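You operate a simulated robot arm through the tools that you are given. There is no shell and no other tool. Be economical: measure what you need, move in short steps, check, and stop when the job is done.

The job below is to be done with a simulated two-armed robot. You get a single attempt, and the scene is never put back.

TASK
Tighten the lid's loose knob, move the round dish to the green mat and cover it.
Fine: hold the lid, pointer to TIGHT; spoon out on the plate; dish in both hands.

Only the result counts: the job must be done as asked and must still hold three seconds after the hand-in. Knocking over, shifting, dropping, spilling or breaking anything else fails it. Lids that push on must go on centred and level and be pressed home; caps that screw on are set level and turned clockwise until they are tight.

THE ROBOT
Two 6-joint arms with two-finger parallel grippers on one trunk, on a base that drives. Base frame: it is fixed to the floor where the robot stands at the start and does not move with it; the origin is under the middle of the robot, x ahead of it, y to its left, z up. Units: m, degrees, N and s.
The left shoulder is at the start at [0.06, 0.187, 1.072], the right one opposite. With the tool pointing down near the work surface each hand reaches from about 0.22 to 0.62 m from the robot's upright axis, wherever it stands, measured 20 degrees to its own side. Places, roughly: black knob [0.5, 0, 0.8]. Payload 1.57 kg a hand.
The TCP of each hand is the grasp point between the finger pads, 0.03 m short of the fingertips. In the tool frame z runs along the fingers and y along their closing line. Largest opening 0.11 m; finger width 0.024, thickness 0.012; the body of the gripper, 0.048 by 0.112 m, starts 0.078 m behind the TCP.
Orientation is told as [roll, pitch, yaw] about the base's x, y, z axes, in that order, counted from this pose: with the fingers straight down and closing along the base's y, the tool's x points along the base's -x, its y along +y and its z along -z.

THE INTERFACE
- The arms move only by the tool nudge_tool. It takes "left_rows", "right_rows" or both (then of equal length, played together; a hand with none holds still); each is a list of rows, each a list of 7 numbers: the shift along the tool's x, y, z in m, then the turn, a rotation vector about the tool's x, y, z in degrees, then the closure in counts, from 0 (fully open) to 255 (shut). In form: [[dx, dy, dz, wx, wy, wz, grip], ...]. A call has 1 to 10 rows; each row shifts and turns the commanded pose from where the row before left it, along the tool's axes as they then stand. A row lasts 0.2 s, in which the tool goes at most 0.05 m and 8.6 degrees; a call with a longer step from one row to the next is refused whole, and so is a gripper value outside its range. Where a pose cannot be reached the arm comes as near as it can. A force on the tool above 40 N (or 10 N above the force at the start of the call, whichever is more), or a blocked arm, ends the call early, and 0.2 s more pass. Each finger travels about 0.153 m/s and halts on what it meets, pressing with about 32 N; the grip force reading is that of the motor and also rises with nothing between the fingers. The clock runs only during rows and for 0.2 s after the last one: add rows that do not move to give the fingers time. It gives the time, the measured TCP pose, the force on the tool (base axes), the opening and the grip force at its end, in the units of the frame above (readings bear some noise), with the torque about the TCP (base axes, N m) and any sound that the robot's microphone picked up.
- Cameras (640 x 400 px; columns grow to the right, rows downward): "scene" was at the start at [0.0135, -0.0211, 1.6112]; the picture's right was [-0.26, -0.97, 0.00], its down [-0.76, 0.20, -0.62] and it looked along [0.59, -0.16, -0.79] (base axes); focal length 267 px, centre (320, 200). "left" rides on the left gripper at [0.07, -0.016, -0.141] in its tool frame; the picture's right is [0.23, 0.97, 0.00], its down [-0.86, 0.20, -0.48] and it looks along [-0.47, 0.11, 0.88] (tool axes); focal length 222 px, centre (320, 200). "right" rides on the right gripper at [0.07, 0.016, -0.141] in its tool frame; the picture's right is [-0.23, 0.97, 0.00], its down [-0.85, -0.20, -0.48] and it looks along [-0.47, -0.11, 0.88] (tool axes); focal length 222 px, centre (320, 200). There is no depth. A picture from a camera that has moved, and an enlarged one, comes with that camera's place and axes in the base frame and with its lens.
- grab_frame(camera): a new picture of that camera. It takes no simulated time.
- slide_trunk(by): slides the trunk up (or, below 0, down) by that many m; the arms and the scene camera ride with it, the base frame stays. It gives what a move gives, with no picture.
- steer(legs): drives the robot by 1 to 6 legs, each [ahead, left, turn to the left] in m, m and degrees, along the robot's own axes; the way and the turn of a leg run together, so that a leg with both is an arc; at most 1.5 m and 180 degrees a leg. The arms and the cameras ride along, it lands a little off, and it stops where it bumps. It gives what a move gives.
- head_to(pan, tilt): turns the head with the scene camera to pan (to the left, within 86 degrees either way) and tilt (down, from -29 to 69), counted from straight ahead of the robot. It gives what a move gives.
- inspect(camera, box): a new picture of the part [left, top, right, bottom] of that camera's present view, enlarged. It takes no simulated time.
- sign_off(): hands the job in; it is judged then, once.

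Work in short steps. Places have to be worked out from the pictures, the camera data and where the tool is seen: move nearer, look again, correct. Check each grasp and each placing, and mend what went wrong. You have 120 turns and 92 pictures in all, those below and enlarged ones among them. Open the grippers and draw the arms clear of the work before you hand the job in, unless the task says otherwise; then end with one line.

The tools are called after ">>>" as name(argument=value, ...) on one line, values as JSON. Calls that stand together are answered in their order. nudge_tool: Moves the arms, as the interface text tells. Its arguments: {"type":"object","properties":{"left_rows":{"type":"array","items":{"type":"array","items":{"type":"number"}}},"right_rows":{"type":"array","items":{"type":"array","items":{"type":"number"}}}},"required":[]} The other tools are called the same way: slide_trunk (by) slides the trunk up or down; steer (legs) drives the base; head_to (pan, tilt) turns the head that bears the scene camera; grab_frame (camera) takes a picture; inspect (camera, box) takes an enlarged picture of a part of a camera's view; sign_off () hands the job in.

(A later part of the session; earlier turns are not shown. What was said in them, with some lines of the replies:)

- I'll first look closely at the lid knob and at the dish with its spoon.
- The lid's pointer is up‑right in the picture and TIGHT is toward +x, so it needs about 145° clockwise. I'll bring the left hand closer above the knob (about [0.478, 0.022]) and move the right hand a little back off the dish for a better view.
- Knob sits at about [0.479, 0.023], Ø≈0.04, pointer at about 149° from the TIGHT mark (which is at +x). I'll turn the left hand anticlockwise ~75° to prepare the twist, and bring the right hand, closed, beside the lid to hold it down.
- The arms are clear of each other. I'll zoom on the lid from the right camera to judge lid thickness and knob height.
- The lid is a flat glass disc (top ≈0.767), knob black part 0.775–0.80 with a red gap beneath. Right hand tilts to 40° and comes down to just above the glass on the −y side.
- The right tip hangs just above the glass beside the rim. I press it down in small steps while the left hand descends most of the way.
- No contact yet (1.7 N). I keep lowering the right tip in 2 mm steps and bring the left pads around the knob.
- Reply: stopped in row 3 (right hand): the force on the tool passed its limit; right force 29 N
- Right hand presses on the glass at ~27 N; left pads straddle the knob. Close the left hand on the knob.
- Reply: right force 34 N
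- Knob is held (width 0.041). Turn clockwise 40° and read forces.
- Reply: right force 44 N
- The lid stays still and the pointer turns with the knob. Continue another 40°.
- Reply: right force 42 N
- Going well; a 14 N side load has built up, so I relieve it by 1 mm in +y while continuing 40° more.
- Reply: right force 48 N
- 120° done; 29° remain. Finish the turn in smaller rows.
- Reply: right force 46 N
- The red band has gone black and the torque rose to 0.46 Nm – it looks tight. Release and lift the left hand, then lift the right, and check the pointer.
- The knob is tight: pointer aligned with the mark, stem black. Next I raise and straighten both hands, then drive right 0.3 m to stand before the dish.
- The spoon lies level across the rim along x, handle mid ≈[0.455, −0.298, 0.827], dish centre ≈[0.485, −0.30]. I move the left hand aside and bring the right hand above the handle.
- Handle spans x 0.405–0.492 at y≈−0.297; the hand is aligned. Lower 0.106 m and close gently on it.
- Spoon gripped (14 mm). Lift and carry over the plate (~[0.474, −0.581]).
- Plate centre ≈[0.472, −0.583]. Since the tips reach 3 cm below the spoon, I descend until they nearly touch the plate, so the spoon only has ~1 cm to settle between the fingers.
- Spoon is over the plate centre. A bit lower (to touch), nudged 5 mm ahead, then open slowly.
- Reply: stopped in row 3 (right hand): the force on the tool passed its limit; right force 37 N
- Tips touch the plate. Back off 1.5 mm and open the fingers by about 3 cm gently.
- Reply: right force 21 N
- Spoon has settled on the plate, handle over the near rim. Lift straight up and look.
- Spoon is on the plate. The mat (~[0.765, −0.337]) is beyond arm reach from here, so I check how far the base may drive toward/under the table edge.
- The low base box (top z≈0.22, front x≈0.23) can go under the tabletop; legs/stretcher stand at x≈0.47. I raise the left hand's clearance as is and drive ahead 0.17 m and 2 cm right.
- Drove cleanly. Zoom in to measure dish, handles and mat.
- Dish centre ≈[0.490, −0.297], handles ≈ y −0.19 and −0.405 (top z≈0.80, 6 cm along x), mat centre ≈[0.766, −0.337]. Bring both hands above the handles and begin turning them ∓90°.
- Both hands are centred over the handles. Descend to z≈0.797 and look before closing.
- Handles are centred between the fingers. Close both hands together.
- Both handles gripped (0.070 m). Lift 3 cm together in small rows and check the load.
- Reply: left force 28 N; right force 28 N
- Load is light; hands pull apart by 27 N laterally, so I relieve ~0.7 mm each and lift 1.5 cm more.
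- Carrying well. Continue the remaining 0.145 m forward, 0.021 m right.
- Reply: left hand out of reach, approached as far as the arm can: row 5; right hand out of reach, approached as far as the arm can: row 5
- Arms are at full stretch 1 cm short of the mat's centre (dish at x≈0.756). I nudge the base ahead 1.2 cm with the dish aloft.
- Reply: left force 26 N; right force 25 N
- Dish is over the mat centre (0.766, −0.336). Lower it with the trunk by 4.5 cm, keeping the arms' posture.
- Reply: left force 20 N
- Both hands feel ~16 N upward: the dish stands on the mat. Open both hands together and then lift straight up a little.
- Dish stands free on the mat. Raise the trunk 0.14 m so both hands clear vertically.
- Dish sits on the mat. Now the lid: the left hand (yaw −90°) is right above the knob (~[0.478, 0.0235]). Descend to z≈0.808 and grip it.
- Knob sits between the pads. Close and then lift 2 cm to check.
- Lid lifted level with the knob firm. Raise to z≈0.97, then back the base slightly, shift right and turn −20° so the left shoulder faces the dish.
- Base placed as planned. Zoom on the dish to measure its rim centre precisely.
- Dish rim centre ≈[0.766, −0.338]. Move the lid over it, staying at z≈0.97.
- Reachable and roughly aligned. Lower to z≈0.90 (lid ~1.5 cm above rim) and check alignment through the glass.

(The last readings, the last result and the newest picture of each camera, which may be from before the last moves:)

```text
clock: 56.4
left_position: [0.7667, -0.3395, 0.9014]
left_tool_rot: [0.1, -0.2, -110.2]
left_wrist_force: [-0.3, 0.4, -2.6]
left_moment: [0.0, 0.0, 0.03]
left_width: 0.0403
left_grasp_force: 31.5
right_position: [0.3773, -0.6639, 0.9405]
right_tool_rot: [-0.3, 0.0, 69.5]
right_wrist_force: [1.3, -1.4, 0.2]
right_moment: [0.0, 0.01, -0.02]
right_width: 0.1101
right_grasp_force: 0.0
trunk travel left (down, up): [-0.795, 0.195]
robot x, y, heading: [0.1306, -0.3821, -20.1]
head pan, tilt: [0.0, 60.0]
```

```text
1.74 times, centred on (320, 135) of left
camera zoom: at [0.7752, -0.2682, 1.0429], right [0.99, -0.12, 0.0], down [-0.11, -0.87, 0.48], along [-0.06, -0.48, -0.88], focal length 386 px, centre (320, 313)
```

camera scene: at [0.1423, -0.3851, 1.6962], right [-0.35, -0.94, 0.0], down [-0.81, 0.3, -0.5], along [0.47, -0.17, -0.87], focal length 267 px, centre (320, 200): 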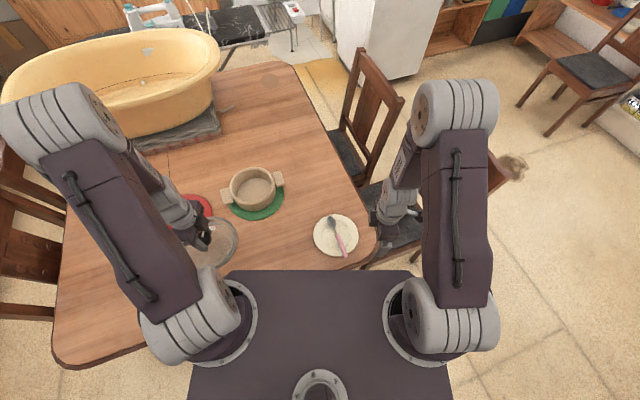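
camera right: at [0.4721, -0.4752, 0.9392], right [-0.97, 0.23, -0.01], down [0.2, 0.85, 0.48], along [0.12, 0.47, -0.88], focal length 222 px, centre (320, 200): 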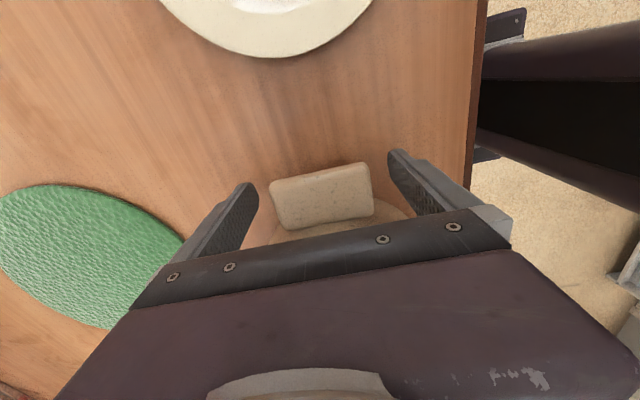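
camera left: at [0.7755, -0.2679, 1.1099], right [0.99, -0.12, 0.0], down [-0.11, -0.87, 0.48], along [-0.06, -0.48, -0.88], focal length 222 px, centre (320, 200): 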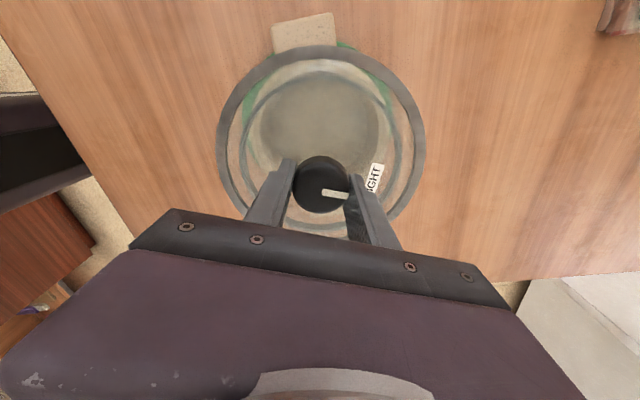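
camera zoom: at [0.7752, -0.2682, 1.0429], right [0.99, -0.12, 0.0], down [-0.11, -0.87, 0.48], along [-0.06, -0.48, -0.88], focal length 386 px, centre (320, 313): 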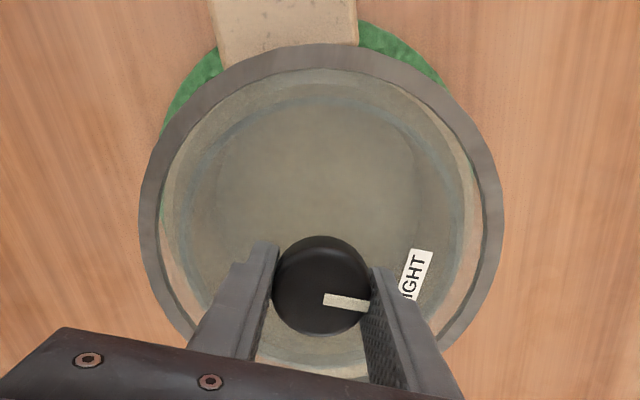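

Close. I zoom on the left and right lid edges to compare the dish rim seen through the glass with the lid rim.

>>> inspect(camera="left", box=[210, 40, 430, 160])

>>> inspect(camera="scene", box=[245, 155, 305, 210])

```text
2.91 times, centred on (320, 100) of left
camera zoom: at [0.7752, -0.2682, 1.0429], right [0.99, -0.12, 0.0], down [-0.11, -0.87, 0.48], along [-0.06, -0.48, -0.88], focal length 646 px, centre (320, 491)
```

zoom: 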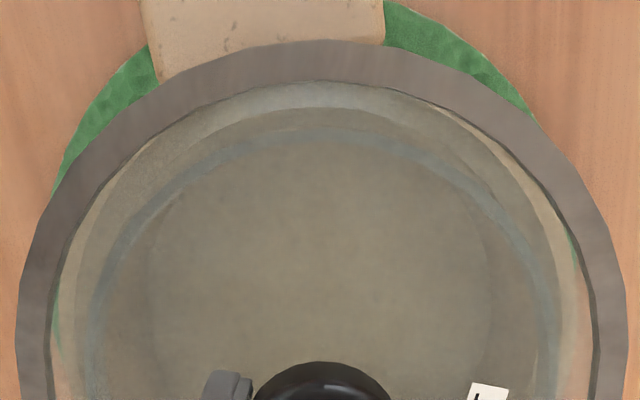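

```text
7.27 times, centred on (275, 182) of scene
camera zoom: at [0.1419, -0.387, 1.6962], right [-0.35, -0.94, 0.0], down [-0.81, 0.3, -0.5], along [0.47, -0.17, -0.87], focal length 1939 px, centre (647, 327)
```

zoom: 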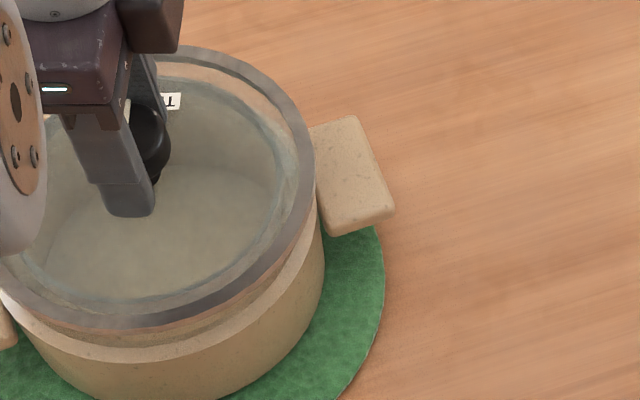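

Alignment is within ~1–2 mm in all views. Shift 1 mm in +y and lower slowly until contact.

>>> nudge_tool(left_rows=[[0.001, 0, 0.003, 0, 0, 0, 255], [0, 0, 0.003, 0, 0, 0, 255], [0, 0, 0.002, 0, 0, 0, 255], [0, 0, 0.002, 0, 0, 0, 255], [0, 0, 0.002, 0, 0, 0, 255], [0, 0, 0, 0, 0, 0, 255]])

>>> inspect(camera="scene", box=[205, 140, 305, 230])

```text
clock: 57.8
left_position: [0.7665, -0.3365, 0.8898]
left_tool_rot: [0.0, -0.1, -110.2]
left_wrist_force: [0.5, -0.4, -2.2]
left_moment: [-0.01, 0.0, -0.02]
left_width: 0.0403
left_grasp_force: 32.2
right_position: [0.3773, -0.664, 0.9403]
right_tool_rot: [-0.3, 0.1, 69.5]
right_wrist_force: [0.8, -0.4, -0.2]
right_moment: [0.0, 0.01, -0.01]
right_width: 0.1099
right_grasp_force: 0.0
trunk travel left (down, up): [-0.795, 0.195]
robot x, y, heading: [0.135, -0.3868, -20.4]
head pan, tilt: [0.0, 60.0]
```

```text
4.44 times, centred on (255, 185) of scene
camera zoom: at [0.1416, -0.387, 1.6962], right [-0.35, -0.94, 0.0], down [-0.81, 0.3, -0.5], along [0.47, -0.17, -0.87], focal length 1185 px, centre (609, 267)
```

zoom: 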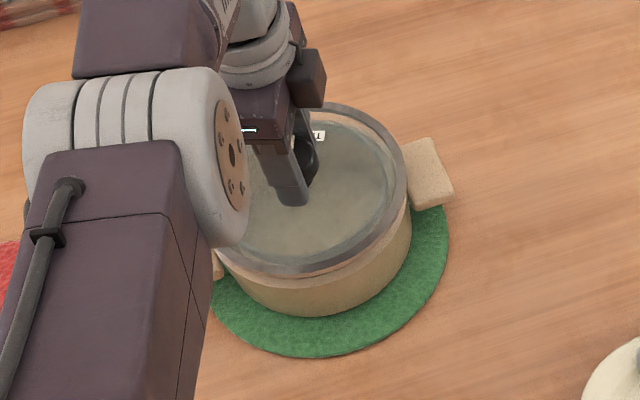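

No contact yet; continue down in 1.5 mm rows.

>>> nudge_tool(left_rows=[[0, 0, 0.0015, 0, 0, 0, 255], [0, 0, 0.0015, 0, 0, 0, 255], [0, 0, 0.0015, 0, 0, 0, 255], [0, 0, 0.0015, 0, 0, 0, 255], [0, 0, 0, 0, 0, 0, 255]])

>>> inspect(camera="scene", box=[225, 150, 305, 220])

```text
clock: 59.0
left_position: [0.7674, -0.3403, 0.8857]
left_tool_rot: [-0.1, -0.1, -110.2]
left_wrist_force: [-0.6, 0.7, -2.2]
left_moment: [0.02, -0.03, 0.03]
left_width: 0.0404
left_grasp_force: 31.3
right_position: [0.3771, -0.6643, 0.9404]
right_tool_rot: [-0.3, 0.0, 69.5]
right_wrist_force: [-0.2, 0.1, 0.4]
right_moment: [-0.01, -0.01, 0.0]
right_width: 0.1102
right_grasp_force: 0.2
trunk travel left (down, up): [-0.795, 0.195]
robot x, y, heading: [0.1331, -0.3803, -20.3]
head pan, tilt: [0.0, 60.0]
```

```text
5.71 times, centred on (265, 185) of scene
camera zoom: at [0.1417, -0.387, 1.6962], right [-0.35, -0.94, 0.0], down [-0.81, 0.3, -0.5], along [0.47, -0.17, -0.87], focal length 1524 px, centre (634, 286)
```

zoom: 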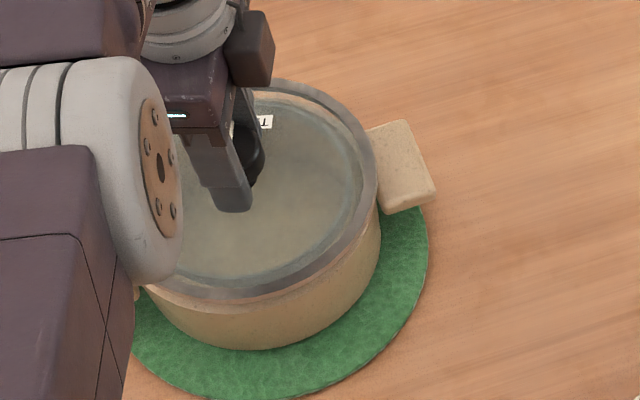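

Still a small gap. Continue lowering.

>>> nudge_tool(left_rows=[[0, 0, 0.0015, 0, 0, 0, 255], [0, 0, 0.0015, 0, 0, 0, 255], [0, 0, 0.0015, 0, 0, 0, 255], [0, 0, 0.0015, 0, 0, 0, 255], [0, 0, 0, 0, 0, 0, 255]])

>>> inspect(camera="scene", box=[225, 150, 305, 220])

>>> inspect(camera="left", box=[210, 40, 430, 200])

```text
clock: 60.2
left_position: [0.7648, -0.3381, 0.8789]
left_tool_rot: [0.0, -0.1, -110.2]
left_wrist_force: [0.3, -0.5, -2.4]
left_moment: [0.02, -0.04, 0.02]
left_width: 0.0405
left_grasp_force: 31.9
right_position: [0.3774, -0.6641, 0.9411]
right_tool_rot: [-0.3, 0.0, 69.5]
right_wrist_force: [-0.1, 1.0, -0.5]
right_moment: [0.01, 0.0, -0.02]
right_width: 0.1098
right_grasp_force: 0.1
trunk travel left (down, up): [-0.795, 0.195]
robot x, y, heading: [0.1314, -0.3859, -20.3]
head pan, tilt: [0.0, 60.0]
```

```text
5.71 times, centred on (265, 185) of scene
camera zoom: at [0.1417, -0.387, 1.6962], right [-0.35, -0.94, 0.0], down [-0.81, 0.3, -0.5], along [0.47, -0.17, -0.87], focal length 1524 px, centre (634, 286)
```

zoom: 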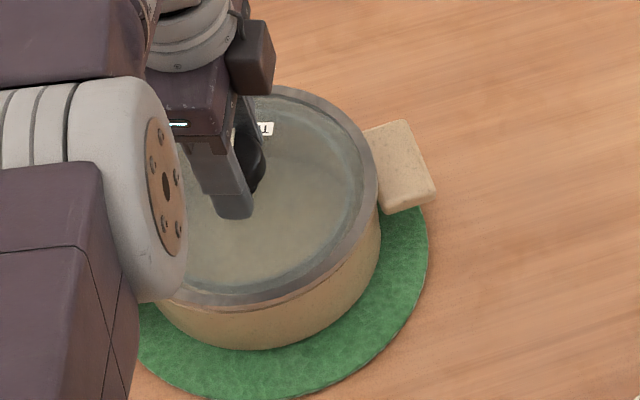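

```text
2.50 times, centred on (320, 120) of left
camera zoom: at [0.774, -0.2671, 1.0209], right [0.99, -0.12, 0.0], down [-0.11, -0.87, 0.48], along [-0.06, -0.48, -0.88], focal length 555 px, centre (320, 400)
```

zoom: 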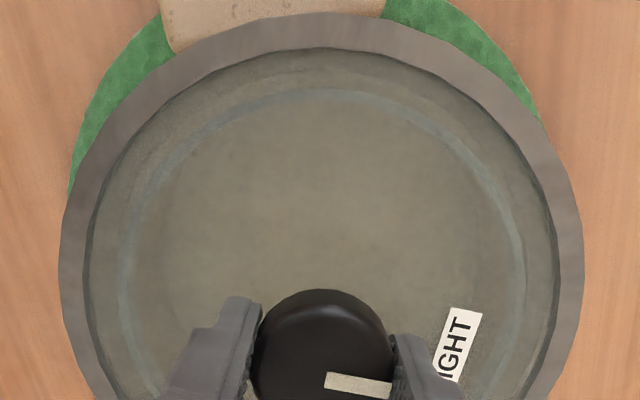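

Lid and rim look concentric. Continue in 1 mm rows until contact.

>>> nudge_tool(left_rows=[[0, 0, 0.0012, 0, 0, 0, 255], [0, 0, 0.0012, 0, 0, 0, 255], [0, 0, 0.0012, 0, 0, 0, 255], [0, 0, 0.0012, 0, 0, 0, 255], [0, 0, 0.0012, 0, 0, 0, 255]])

>>> inspect(camera="scene", box=[225, 150, 305, 220])

```text
clock: 61.4
left_position: [0.7629, -0.3388, 0.8747]
left_tool_rot: [0.0, -0.1, -110.1]
left_wrist_force: [0.7, -0.5, -3.5]
left_moment: [0.01, 0.0, 0.02]
left_width: 0.0403
left_grasp_force: 31.9
left hand out of reach, approached as far as the arm can: row 5
right_position: [0.377, -0.6642, 0.9409]
right_tool_rot: [-0.3, 0.1, 69.5]
right_wrist_force: [0.2, -0.3, -0.7]
right_moment: [0.01, 0.0, 0.01]
right_width: 0.11
right_grasp_force: 0.0
trunk travel left (down, up): [-0.795, 0.195]
robot x, y, heading: [0.1305, -0.3812, -20.2]
head pan, tilt: [0.0, 60.0]
```

```text
5.71 times, centred on (265, 185) of scene
camera zoom: at [0.1418, -0.387, 1.6962], right [-0.35, -0.94, 0.0], down [-0.81, 0.3, -0.5], along [0.47, -0.17, -0.87], focal length 1524 px, centre (634, 286)
```

zoom: 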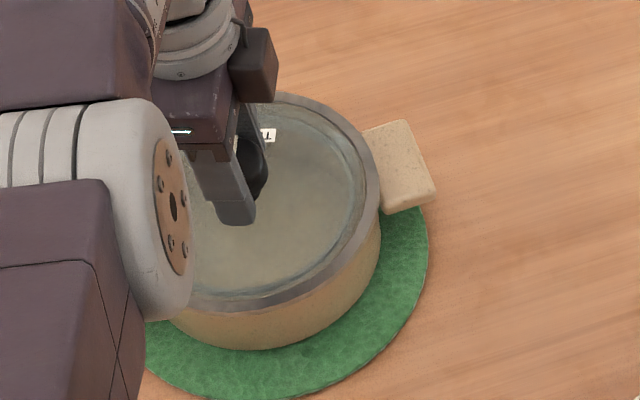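

The left arm is at its reach limit at this height with the trunk raised (x pulled back 3 mm). Lift 5 cm with the arm, restore x, then lower by the trunk.

>>> nudge_tool(left_rows=[[0, 0, -0.015, 0, 0, 0, 255], [0, 0, -0.02, 0, 0, 0, 255], [0, 0, -0.02, 0, 0, 0, 255], [0, 0, 0, 0, 0, 0, 255]])

>>> slide_trunk(by=-0.04)

```text
clock: 62.4
left_position: [0.7729, -0.3402, 0.9274]
left_tool_rot: [-0.3, -0.2, -110.2]
left_wrist_force: [0.7, -0.4, -3.3]
left_moment: [0.02, 0.02, 0.02]
left_width: 0.0404
left_grasp_force: 31.7
left hand out of reach, approached as far as the arm can: row 2, 3
right_position: [0.3773, -0.6646, 0.9419]
right_tool_rot: [-0.4, 0.0, 69.5]
right_wrist_force: [-0.6, -0.3, -0.2]
right_moment: [0.0, 0.02, -0.02]
right_width: 0.1098
right_grasp_force: 0.1
trunk travel left (down, up): [-0.795, 0.195]
robot x, y, heading: [0.1341, -0.3811, -20.4]
head pan, tilt: [0.0, 60.0]
```

```text
clock: 63.2
left_position: [0.7715, -0.3411, 0.8869]
left_tool_rot: [-0.1, -0.2, -110.0]
left_wrist_force: [0.2, -0.2, -2.8]
left_moment: [-0.04, -0.02, -0.01]
left_width: 0.0404
left_grasp_force: 32.3
right_position: [0.3772, -0.6634, 0.9007]
right_tool_rot: [-0.4, 0.0, 69.5]
right_wrist_force: [0.6, 1.7, 0.0]
right_moment: [0.01, -0.02, 0.0]
right_width: 0.1101
right_grasp_force: 0.1
trunk travel left (down, up): [-0.755, 0.235]
robot x, y, heading: [0.1345, -0.3813, -20.3]
head pan, tilt: [0.0, 60.0]
```

Correct the lateral position: about −5 mm in x, +2 mm in y.

>>> nudge_tool(left_rows=[[0, -0.0027, 0, 0, 0, 0, 255], [0, -0.0027, 0, 0, 0, 0, 255], [0, 0, 0, 0, 0, 0, 255], [0, 0, 0, 0, 0, 0, 255]])

>>> inspect(camera="scene", box=[225, 140, 305, 210])

>>> inspect(camera="left", box=[210, 40, 430, 200])

```text
clock: 64.2
left_position: [0.7717, -0.3394, 0.888]
left_tool_rot: [-0.3, -0.1, -110.2]
left_wrist_force: [0.1, -0.2, -3.5]
left_moment: [-0.02, 0.03, 0.0]
left_width: 0.0406
left_grasp_force: 31.8
left hand out of reach, approached as far as the arm can: row 2
right_position: [0.3768, -0.6652, 0.9]
right_tool_rot: [-0.3, -0.1, 69.5]
right_wrist_force: [-0.3, -0.7, 0.1]
right_moment: [-0.01, 0.01, 0.03]
right_width: 0.1102
right_grasp_force: 0.0
trunk travel left (down, up): [-0.755, 0.235]
robot x, y, heading: [0.134, -0.3808, -20.5]
head pan, tilt: [0.0, 60.0]
```

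```text
5.71 times, centred on (265, 175) of scene
camera zoom: at [0.1418, -0.387, 1.6562], right [-0.35, -0.94, 0.0], down [-0.81, 0.3, -0.5], along [0.47, -0.17, -0.87], focal length 1524 px, centre (634, 343)
```

zoom: 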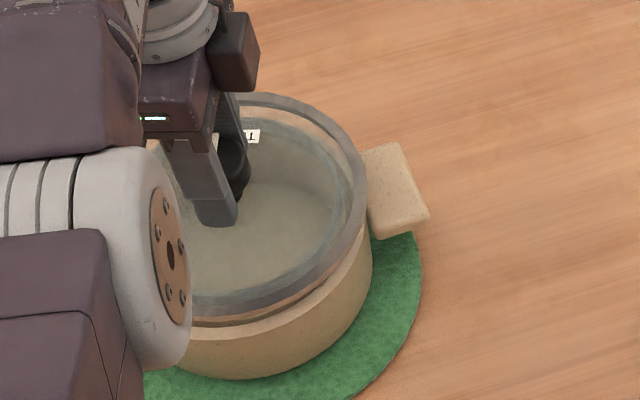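

```text
2.50 times, centred on (320, 120) of left
camera zoom: at [0.7812, -0.2692, 1.0285], right [0.99, -0.12, -0.01], down [-0.1, -0.87, 0.48], along [-0.06, -0.48, -0.88], focal length 555 px, centre (320, 400)
```

zoom: 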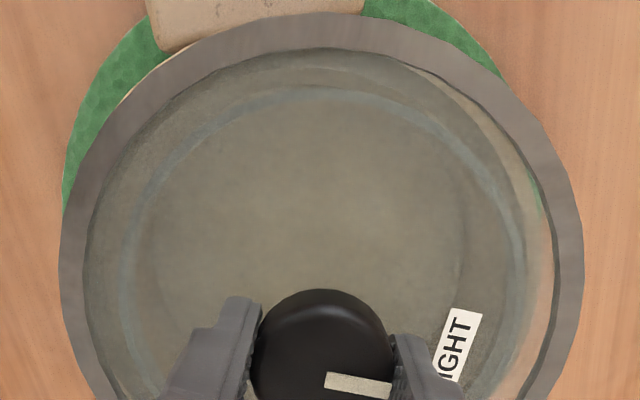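

The hand is 5 mm too far in x and the solver is stuck near full extension. I retract 3 cm along −tool‑y (and up slightly), then come back.

>>> nudge_tool(left_rows=[[0, -0.01, -0.01, 0, 0, 0, 255], [0, -0.01, 0, 0, 0, 0, 255], [0, -0.01, 0, 0, 0, 0, 255], [0, 0, 0, 0, 0, 0, 255], [0, 0, 0, 0, 0, 0, 255]])

```text
clock: 65.4
left_position: [0.7766, -0.3375, 0.8927]
left_tool_rot: [-0.1, -0.1, -110.2]
left_wrist_force: [1.4, -0.2, -2.8]
left_moment: [-0.03, 0.02, 0.0]
left_width: 0.0405
left_grasp_force: 31.5
left hand out of reach, approached as far as the arm can: row 1, 2, 3
right_position: [0.378, -0.6641, 0.9003]
right_tool_rot: [-0.3, -0.1, 69.5]
right_wrist_force: [-0.5, 0.0, 0.4]
right_moment: [0.03, 0.0, 0.01]
right_width: 0.1098
right_grasp_force: 0.0
trunk travel left (down, up): [-0.755, 0.235]
robot x, y, heading: [0.1363, -0.3821, -20.5]
head pan, tilt: [0.0, 60.0]
```

The solver seems caught on a wrist limit. I turn the hand back +24° in yaw (the lid is round) and lift slightly.

>>> nudge_tool(left_rows=[[0, 0, -0.01, 0, 0, -8, 255], [0, 0, -0.01, 0, 0, -8, 255], [0, 0, -0.01, 0, 0, -8, 255], [0, 0, 0, 0, 0, 0, 255]])

>>> grab_frame(camera="scene")

```text
clock: 66.4
left_position: [0.7649, -0.3339, 0.9245]
left_tool_rot: [-0.2, -0.1, -86.1]
left_wrist_force: [0.0, 0.5, -2.1]
left_moment: [0.0, 0.02, 0.0]
left_width: 0.0404
left_grasp_force: 32.3
right_position: [0.377, -0.6636, 0.9017]
right_tool_rot: [-0.3, -0.1, 69.4]
right_wrist_force: [-0.2, 0.1, 0.8]
right_moment: [-0.01, 0.03, 0.01]
right_width: 0.1099
right_grasp_force: 0.1
trunk travel left (down, up): [-0.755, 0.235]
robot x, y, heading: [0.1319, -0.3807, -20.4]
head pan, tilt: [0.0, 60.0]
```

```text
19 pictures are left
camera scene: at [0.1413, -0.3869, 1.6562], right [-0.35, -0.94, 0.0], down [-0.81, 0.3, -0.5], along [0.47, -0.17, -0.87], focal length 267 px, centre (320, 200)
```

scene: 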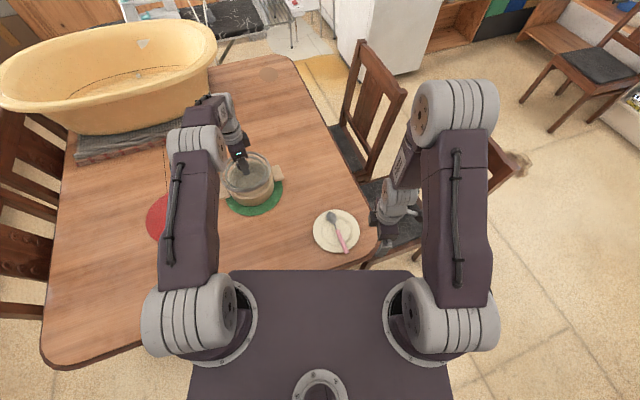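

Freed – the wrist yaw was the limit. Recentre on [0.7665, −0.338] and lower the trunk 3 cm.

>>> nudge_tool(left_rows=[[-0.004, 0.0012, 0, 0, 0, 0, 255], [0, 0, 0, 0, 0, 0, 255]])

>>> slide_trunk(by=-0.03)

>>> nudge_tool(left_rows=[[0, 0, 0.006, 0, 0, 0, 255], [0, 0, 0.003, 0, 0, 0, 255], [0, 0, 0, 0, 0, 0, 255]])

>>> inspect(camera="left", box=[210, 40, 430, 200])

>>> inspect(camera="scene", box=[215, 135, 295, 205])

```text
clock: 67.0
left_position: [0.767, -0.337, 0.9241]
left_tool_rot: [-0.2, -0.2, -86.2]
left_wrist_force: [0.9, 0.6, -2.2]
left_moment: [-0.01, -0.01, -0.02]
left_width: 0.0406
left_grasp_force: 32.1
right_position: [0.3766, -0.6643, 0.9001]
right_tool_rot: [-0.2, 0.0, 69.5]
right_wrist_force: [-0.2, 0.2, 0.1]
right_moment: [-0.01, 0.0, -0.03]
right_width: 0.1101
right_grasp_force: 0.1
trunk travel left (down, up): [-0.755, 0.235]
robot x, y, heading: [0.1369, -0.383, -20.3]
head pan, tilt: [0.0, 60.0]
```

```text
clock: 67.8
left_position: [0.7657, -0.3377, 0.8921]
left_tool_rot: [-0.1, -0.2, -86.2]
left_wrist_force: [0.1, -0.2, -2.7]
left_moment: [-0.01, 0.03, 0.0]
left_width: 0.0404
left_grasp_force: 32.0
right_position: [0.3765, -0.6621, 0.8714]
right_tool_rot: [-0.4, 0.0, 69.5]
right_wrist_force: [0.4, 0.1, -0.2]
right_moment: [-0.04, -0.04, 0.0]
right_width: 0.1101
right_grasp_force: 0.0
trunk travel left (down, up): [-0.725, 0.265]
robot x, y, heading: [0.1326, -0.3845, -20.2]
head pan, tilt: [0.0, 60.0]
```

```text
clock: 68.6
left_position: [0.7656, -0.3384, 0.8848]
left_tool_rot: [-0.3, -0.1, -86.2]
left_wrist_force: [0.5, 0.6, -3.2]
left_moment: [0.03, 0.0, 0.02]
left_width: 0.0403
left_grasp_force: 31.9
right_position: [0.3762, -0.6642, 0.8705]
right_tool_rot: [-0.2, -0.1, 69.5]
right_wrist_force: [1.2, -0.5, 0.2]
right_moment: [-0.02, -0.01, -0.03]
right_width: 0.1102
right_grasp_force: 0.0
trunk travel left (down, up): [-0.725, 0.265]
robot x, y, heading: [0.131, -0.3825, -20.4]
head pan, tilt: [0.0, 60.0]
```

```text
2.50 times, centred on (320, 120) of left
camera zoom: at [0.7457, -0.2692, 1.0264], right [0.96, 0.29, 0.0], down [0.26, -0.84, 0.48], along [0.14, -0.46, -0.88], focal length 555 px, centre (320, 400)
```

zoom: 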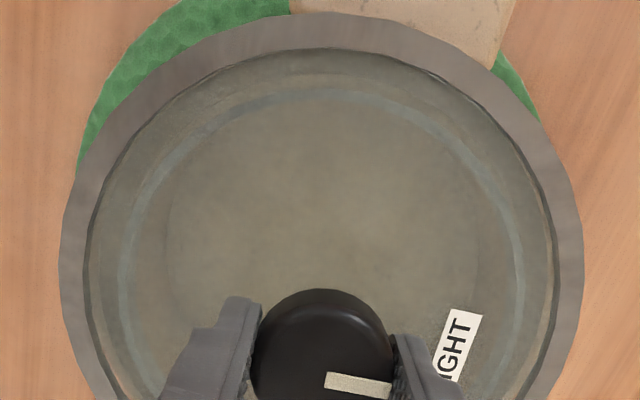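

```text
5.71 times, centred on (255, 170) of scene
camera zoom: at [0.1417, -0.387, 1.6262], right [-0.35, -0.94, 0.0], down [-0.81, 0.3, -0.5], along [0.47, -0.17, -0.87], focal length 1524 px, centre (691, 371)
```

zoom: 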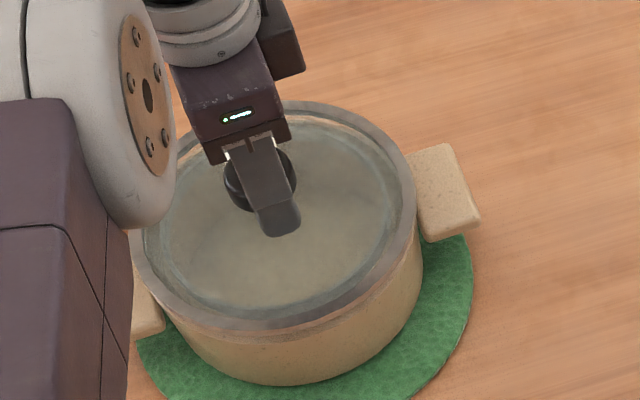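

Nicely centred now. Lower on in 1.2 mm rows to contact.

>>> nudge_tool(left_rows=[[0, 0, 0.0015, 0, 0, 0, 255], [0, 0, 0.0015, 0, 0, 0, 255], [0, 0, 0.0015, 0, 0, 0, 255], [0, 0, 0.0015, 0, 0, 0, 255], [0, 0, 0.0015, 0, 0, 0, 255], [0, 0, 0.0015, 0, 0, 0, 255], [0, 0, 0.0015, 0, 0, 0, 255], [0, 0, 0.001, 0, 0, 0, 255]])

```text
clock: 70.4
left_position: [0.7659, -0.3374, 0.8734]
left_tool_rot: [-0.3, 0.0, -86.2]
left_wrist_force: [0.1, 0.4, -2.7]
left_moment: [-0.01, 0.01, 0.0]
left_width: 0.0401
left_grasp_force: 31.7
right_position: [0.377, -0.6644, 0.8694]
right_tool_rot: [-0.2, -0.1, 69.4]
right_wrist_force: [-0.2, 0.1, 0.0]
right_moment: [-0.02, 0.0, 0.0]
right_width: 0.11
right_grasp_force: 0.1
trunk travel left (down, up): [-0.725, 0.265]
robot x, y, heading: [0.1331, -0.3832, -20.7]
head pan, tilt: [0.0, 60.0]
```

>>> inspect(camera="scene", box=[215, 140, 295, 210])

>>> inspect(camera="left", box=[210, 40, 430, 200])

```text
5.71 times, centred on (255, 175) of scene
camera zoom: at [0.1417, -0.387, 1.6262], right [-0.35, -0.94, 0.0], down [-0.81, 0.3, -0.5], along [0.47, -0.17, -0.87], focal length 1524 px, centre (691, 343)
```

zoom: 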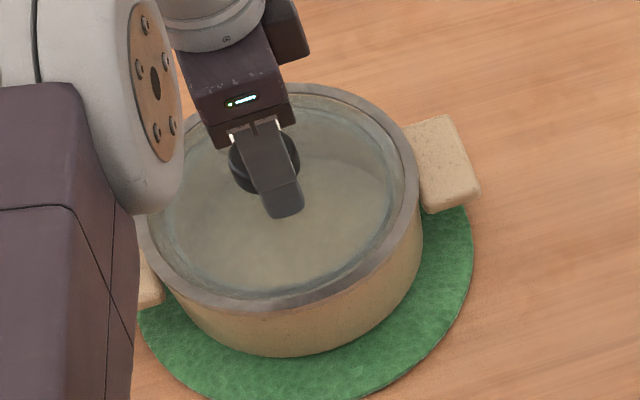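

```text
2.50 times, centred on (320, 120) of left
camera zoom: at [0.7457, -0.2691, 1.0156], right [0.96, 0.29, 0.0], down [0.26, -0.84, 0.48], along [0.14, -0.46, -0.88], focal length 555 px, centre (320, 400)
```

zoom: 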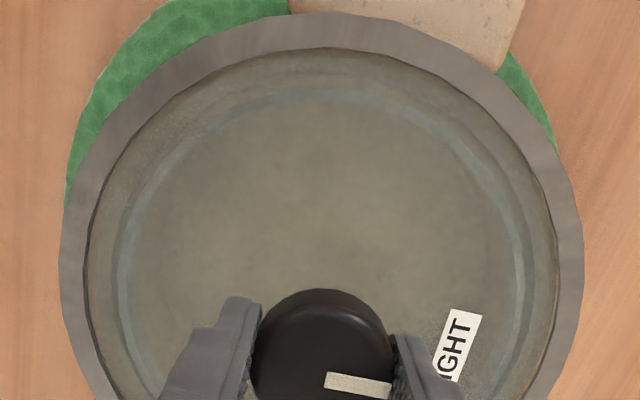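

Almost touching; continue in 1 mm rows.

>>> nudge_tool(left_rows=[[0, 0, 0.001, 0, 0, 0, 255], [0, 0, 0.001, 0, 0, 0, 255], [0, 0, 0.001, 0, 0, 0, 255], [0, 0, 0.001, 0, 0, 0, 255]])

```text
clock: 71.4
left_position: [0.7654, -0.3373, 0.8724]
left_tool_rot: [0.2, -0.1, -86.3]
left_wrist_force: [3.8, -0.1, 17.3]
left_moment: [0.05, 0.21, -0.01]
left_width: 0.0408
left_grasp_force: 32.0
right_position: [0.3756, -0.6647, 0.8721]
right_tool_rot: [-0.4, 0.0, 69.5]
right_wrist_force: [-0.8, -0.6, -0.5]
right_moment: [0.02, -0.03, 0.03]
right_width: 0.11
right_grasp_force: 0.1
trunk travel left (down, up): [-0.725, 0.265]
robot x, y, heading: [0.133, -0.3859, -20.5]
head pan, tilt: [0.0, 60.0]
```

Contact at 17 N. Look whether the lid sits flush.

>>> inspect(camera="scene", box=[225, 150, 285, 205])

```text
7.27 times, centred on (255, 178) of scene
camera zoom: at [0.1387, -0.3873, 1.6265], right [-0.35, -0.94, 0.0], down [-0.81, 0.3, -0.5], along [0.47, -0.17, -0.87], focal length 1939 px, centre (793, 364)
```

zoom: 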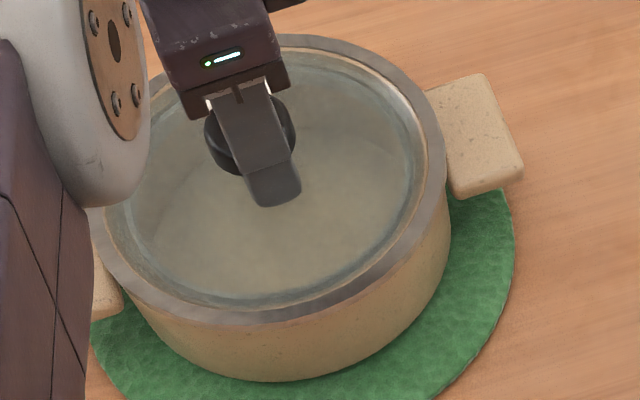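

It looks flush and centred all around. Press a little more (≈30–40 N) to bring it home.

>>> nudge_tool(left_rows=[[0, 0, 0.001, 0, 0, 0, 255], [0, 0, 0.001, 0, 0, 0, 255], [0, 0, 0.001, 0, 0, 0, 255]])

```text
clock: 72.2
left_position: [0.7646, -0.3381, 0.8697]
left_tool_rot: [0.3, -0.1, -86.2]
left_wrist_force: [10.3, 1.9, 30.7]
left_moment: [0.13, -0.17, 0.16]
left_width: 0.0406
left_grasp_force: 31.9
right_position: [0.3754, -0.6636, 0.8725]
right_tool_rot: [-0.5, -0.1, 69.6]
right_wrist_force: [-0.4, -0.4, -0.8]
right_moment: [0.03, -0.01, 0.03]
right_width: 0.1102
right_grasp_force: 0.0
trunk travel left (down, up): [-0.725, 0.265]
robot x, y, heading: [0.1329, -0.3843, -20.1]
head pan, tilt: [0.0, 60.0]
```

Pressed at 31 N, stiff stop. Relieve, open the fingers and lift off.

>>> nudge_tool(left_rows=[[0, 0, -0.0025, 0, 0, 0, 255], [0, 0, 0, 0, 0, 0, 180], [0, 0, 0, 0, 0, 0, 130], [0, 0, 0, 0, 0, 0, 110], [0, 0, -0.01, 0, 0, 0, 110], [0, 0, -0.025, 0, 0, 0, 110], [0, 0, -0.03, 0, 0, 0, 110]])

>>> inspect(camera="left", box=[200, 20, 440, 230])

>>> inspect(camera="scene", box=[225, 150, 295, 210])

```text
clock: 73.8
left_position: [0.7648, -0.3388, 0.9337]
left_tool_rot: [-0.1, -0.1, -86.2]
left_wrist_force: [-0.1, 0.1, 1.6]
left_moment: [-0.02, -0.03, -0.02]
left_width: 0.0627
left_grasp_force: 0.0
right_position: [0.3761, -0.6655, 0.8708]
right_tool_rot: [-0.3, 0.1, 69.5]
right_wrist_force: [0.5, 0.3, 0.4]
right_moment: [0.0, 0.01, 0.01]
right_width: 0.11
right_grasp_force: 0.1
trunk travel left (down, up): [-0.725, 0.265]
robot x, y, heading: [0.1335, -0.3832, -20.6]
head pan, tilt: [0.0, 60.0]
```

```text
1.90 times, centred on (320, 125) of left
camera zoom: at [0.7448, -0.2702, 1.0755], right [0.96, 0.29, 0.0], down [0.26, -0.84, 0.48], along [0.14, -0.46, -0.88], focal length 423 px, centre (320, 343)
```

zoom: 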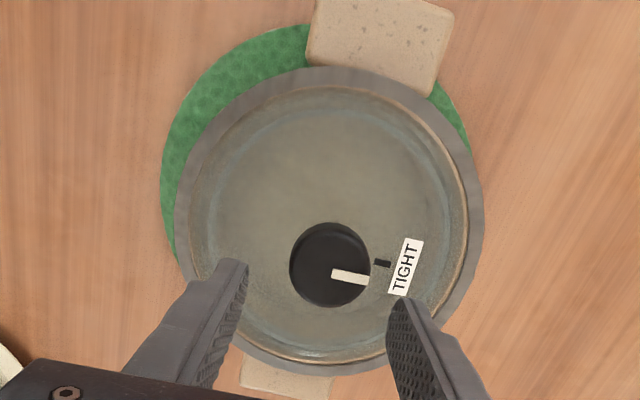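

```text
6.67 times, centred on (260, 180) of scene
camera zoom: at [0.1405, -0.3871, 1.6261], right [-0.35, -0.94, 0.0], down [-0.81, 0.3, -0.5], along [0.47, -0.17, -0.87], focal length 1778 px, centre (720, 333)
```

zoom: 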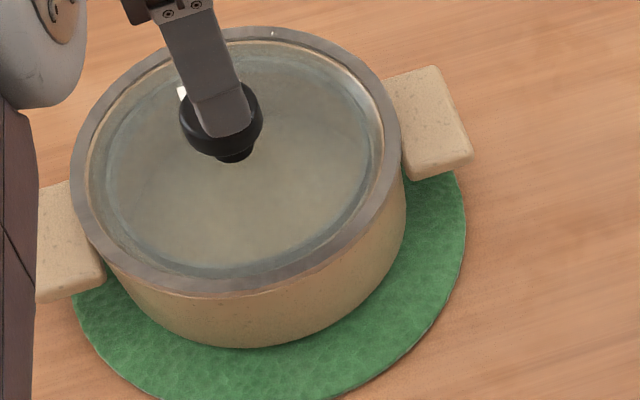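

The lid sits level and centred, knob at TIGHT. Withdraw both arms clear of the work.

>>> nudge_tool(left_rows=[[0, 0, -0.03, 0, 0, 0, 100], [0, 0, -0.04, 0, 0, 0, 50], [0.01, -0.035, -0.02, 0, 0, 0, 0], [0.015, -0.035, 0, 0, 0, 0, 0], [0.02, -0.035, 0, 0, 0, 0, 0], [0.02, -0.035, 0, 0, 0, 0, 0], [0.02, -0.035, 0, 0, 0, 0, 0], [0.02, -0.035, 0, 0, 0, 0, 0]], right_rows=[[0, 0, -0.03, 0, 0, 0, 0], [0, 0, -0.04, 0, 0, 0, 0], [0, 0, -0.04, 0, 0, 0, 0], [0, 0, 0, 0, 0, 0, 0], [0, 0, 0, 0, 0, 0, 0], [0, 0, 0, 0, 0, 0, 0], [0, 0, 0, 0, 0, 0, 0], [0, 0, 0, 0, 0, 0, 0]])

>>> grab_frame(camera="scene")

>>> inspect(camera="scene", box=[210, 130, 310, 210])

```text
clock: 75.6
left_position: [0.5471, -0.2471, 1.0253]
left_tool_rot: [-0.2, 0.0, -86.3]
left_wrist_force: [-0.4, 1.3, 0.6]
left_moment: [0.0, 0.02, 0.02]
left_width: 0.1101
left_grasp_force: 0.0
right_position: [0.3763, -0.666, 0.9804]
right_tool_rot: [-0.4, 0.0, 69.5]
right_wrist_force: [-0.1, 0.4, 0.1]
right_moment: [-0.01, -0.03, -0.02]
right_width: 0.11
right_grasp_force: 0.0
trunk travel left (down, up): [-0.725, 0.265]
robot x, y, heading: [0.1358, -0.3759, -20.6]
head pan, tilt: [0.0, 60.0]
```

```text
11 pictures are left
camera scene: at [0.1392, -0.3863, 1.6262], right [-0.35, -0.94, 0.0], down [-0.81, 0.3, -0.5], along [0.47, -0.17, -0.87], focal length 267 px, centre (320, 200)
```

scene: 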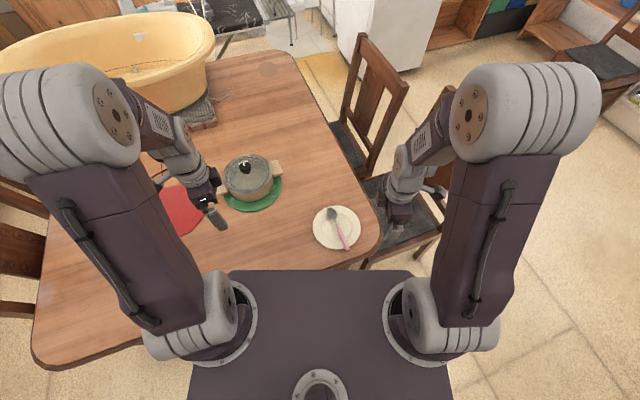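

```text
5.00 times, centred on (260, 170) of scene
camera zoom: at [0.1392, -0.3863, 1.6262], right [-0.35, -0.94, 0.0], down [-0.81, 0.3, -0.5], along [0.47, -0.17, -0.87], focal length 1333 px, centre (620, 350)
```

zoom: 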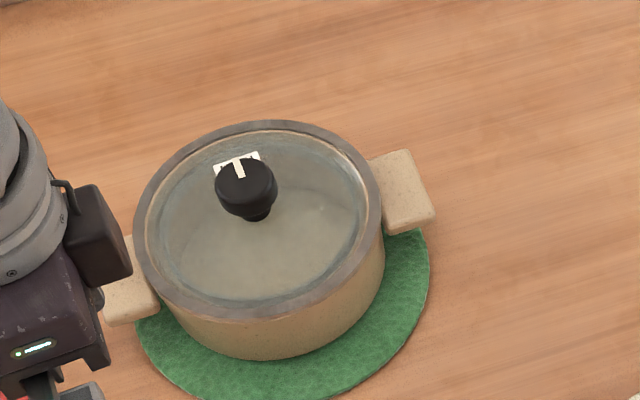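

The dish is on the mat, covered level and centred, with the knob at TIGHT and the spoon on the plate; both arms are clear. Handing in.

>>> sign_off()

```text
The job is handed in.
```

I finished the job and handed it in; I haven't seen a verdict. The knob is turned to TIGHT, the spoon is on the plate, and the covered dish is on the green mat with its lid centred, level and pressed down at about 31 N.
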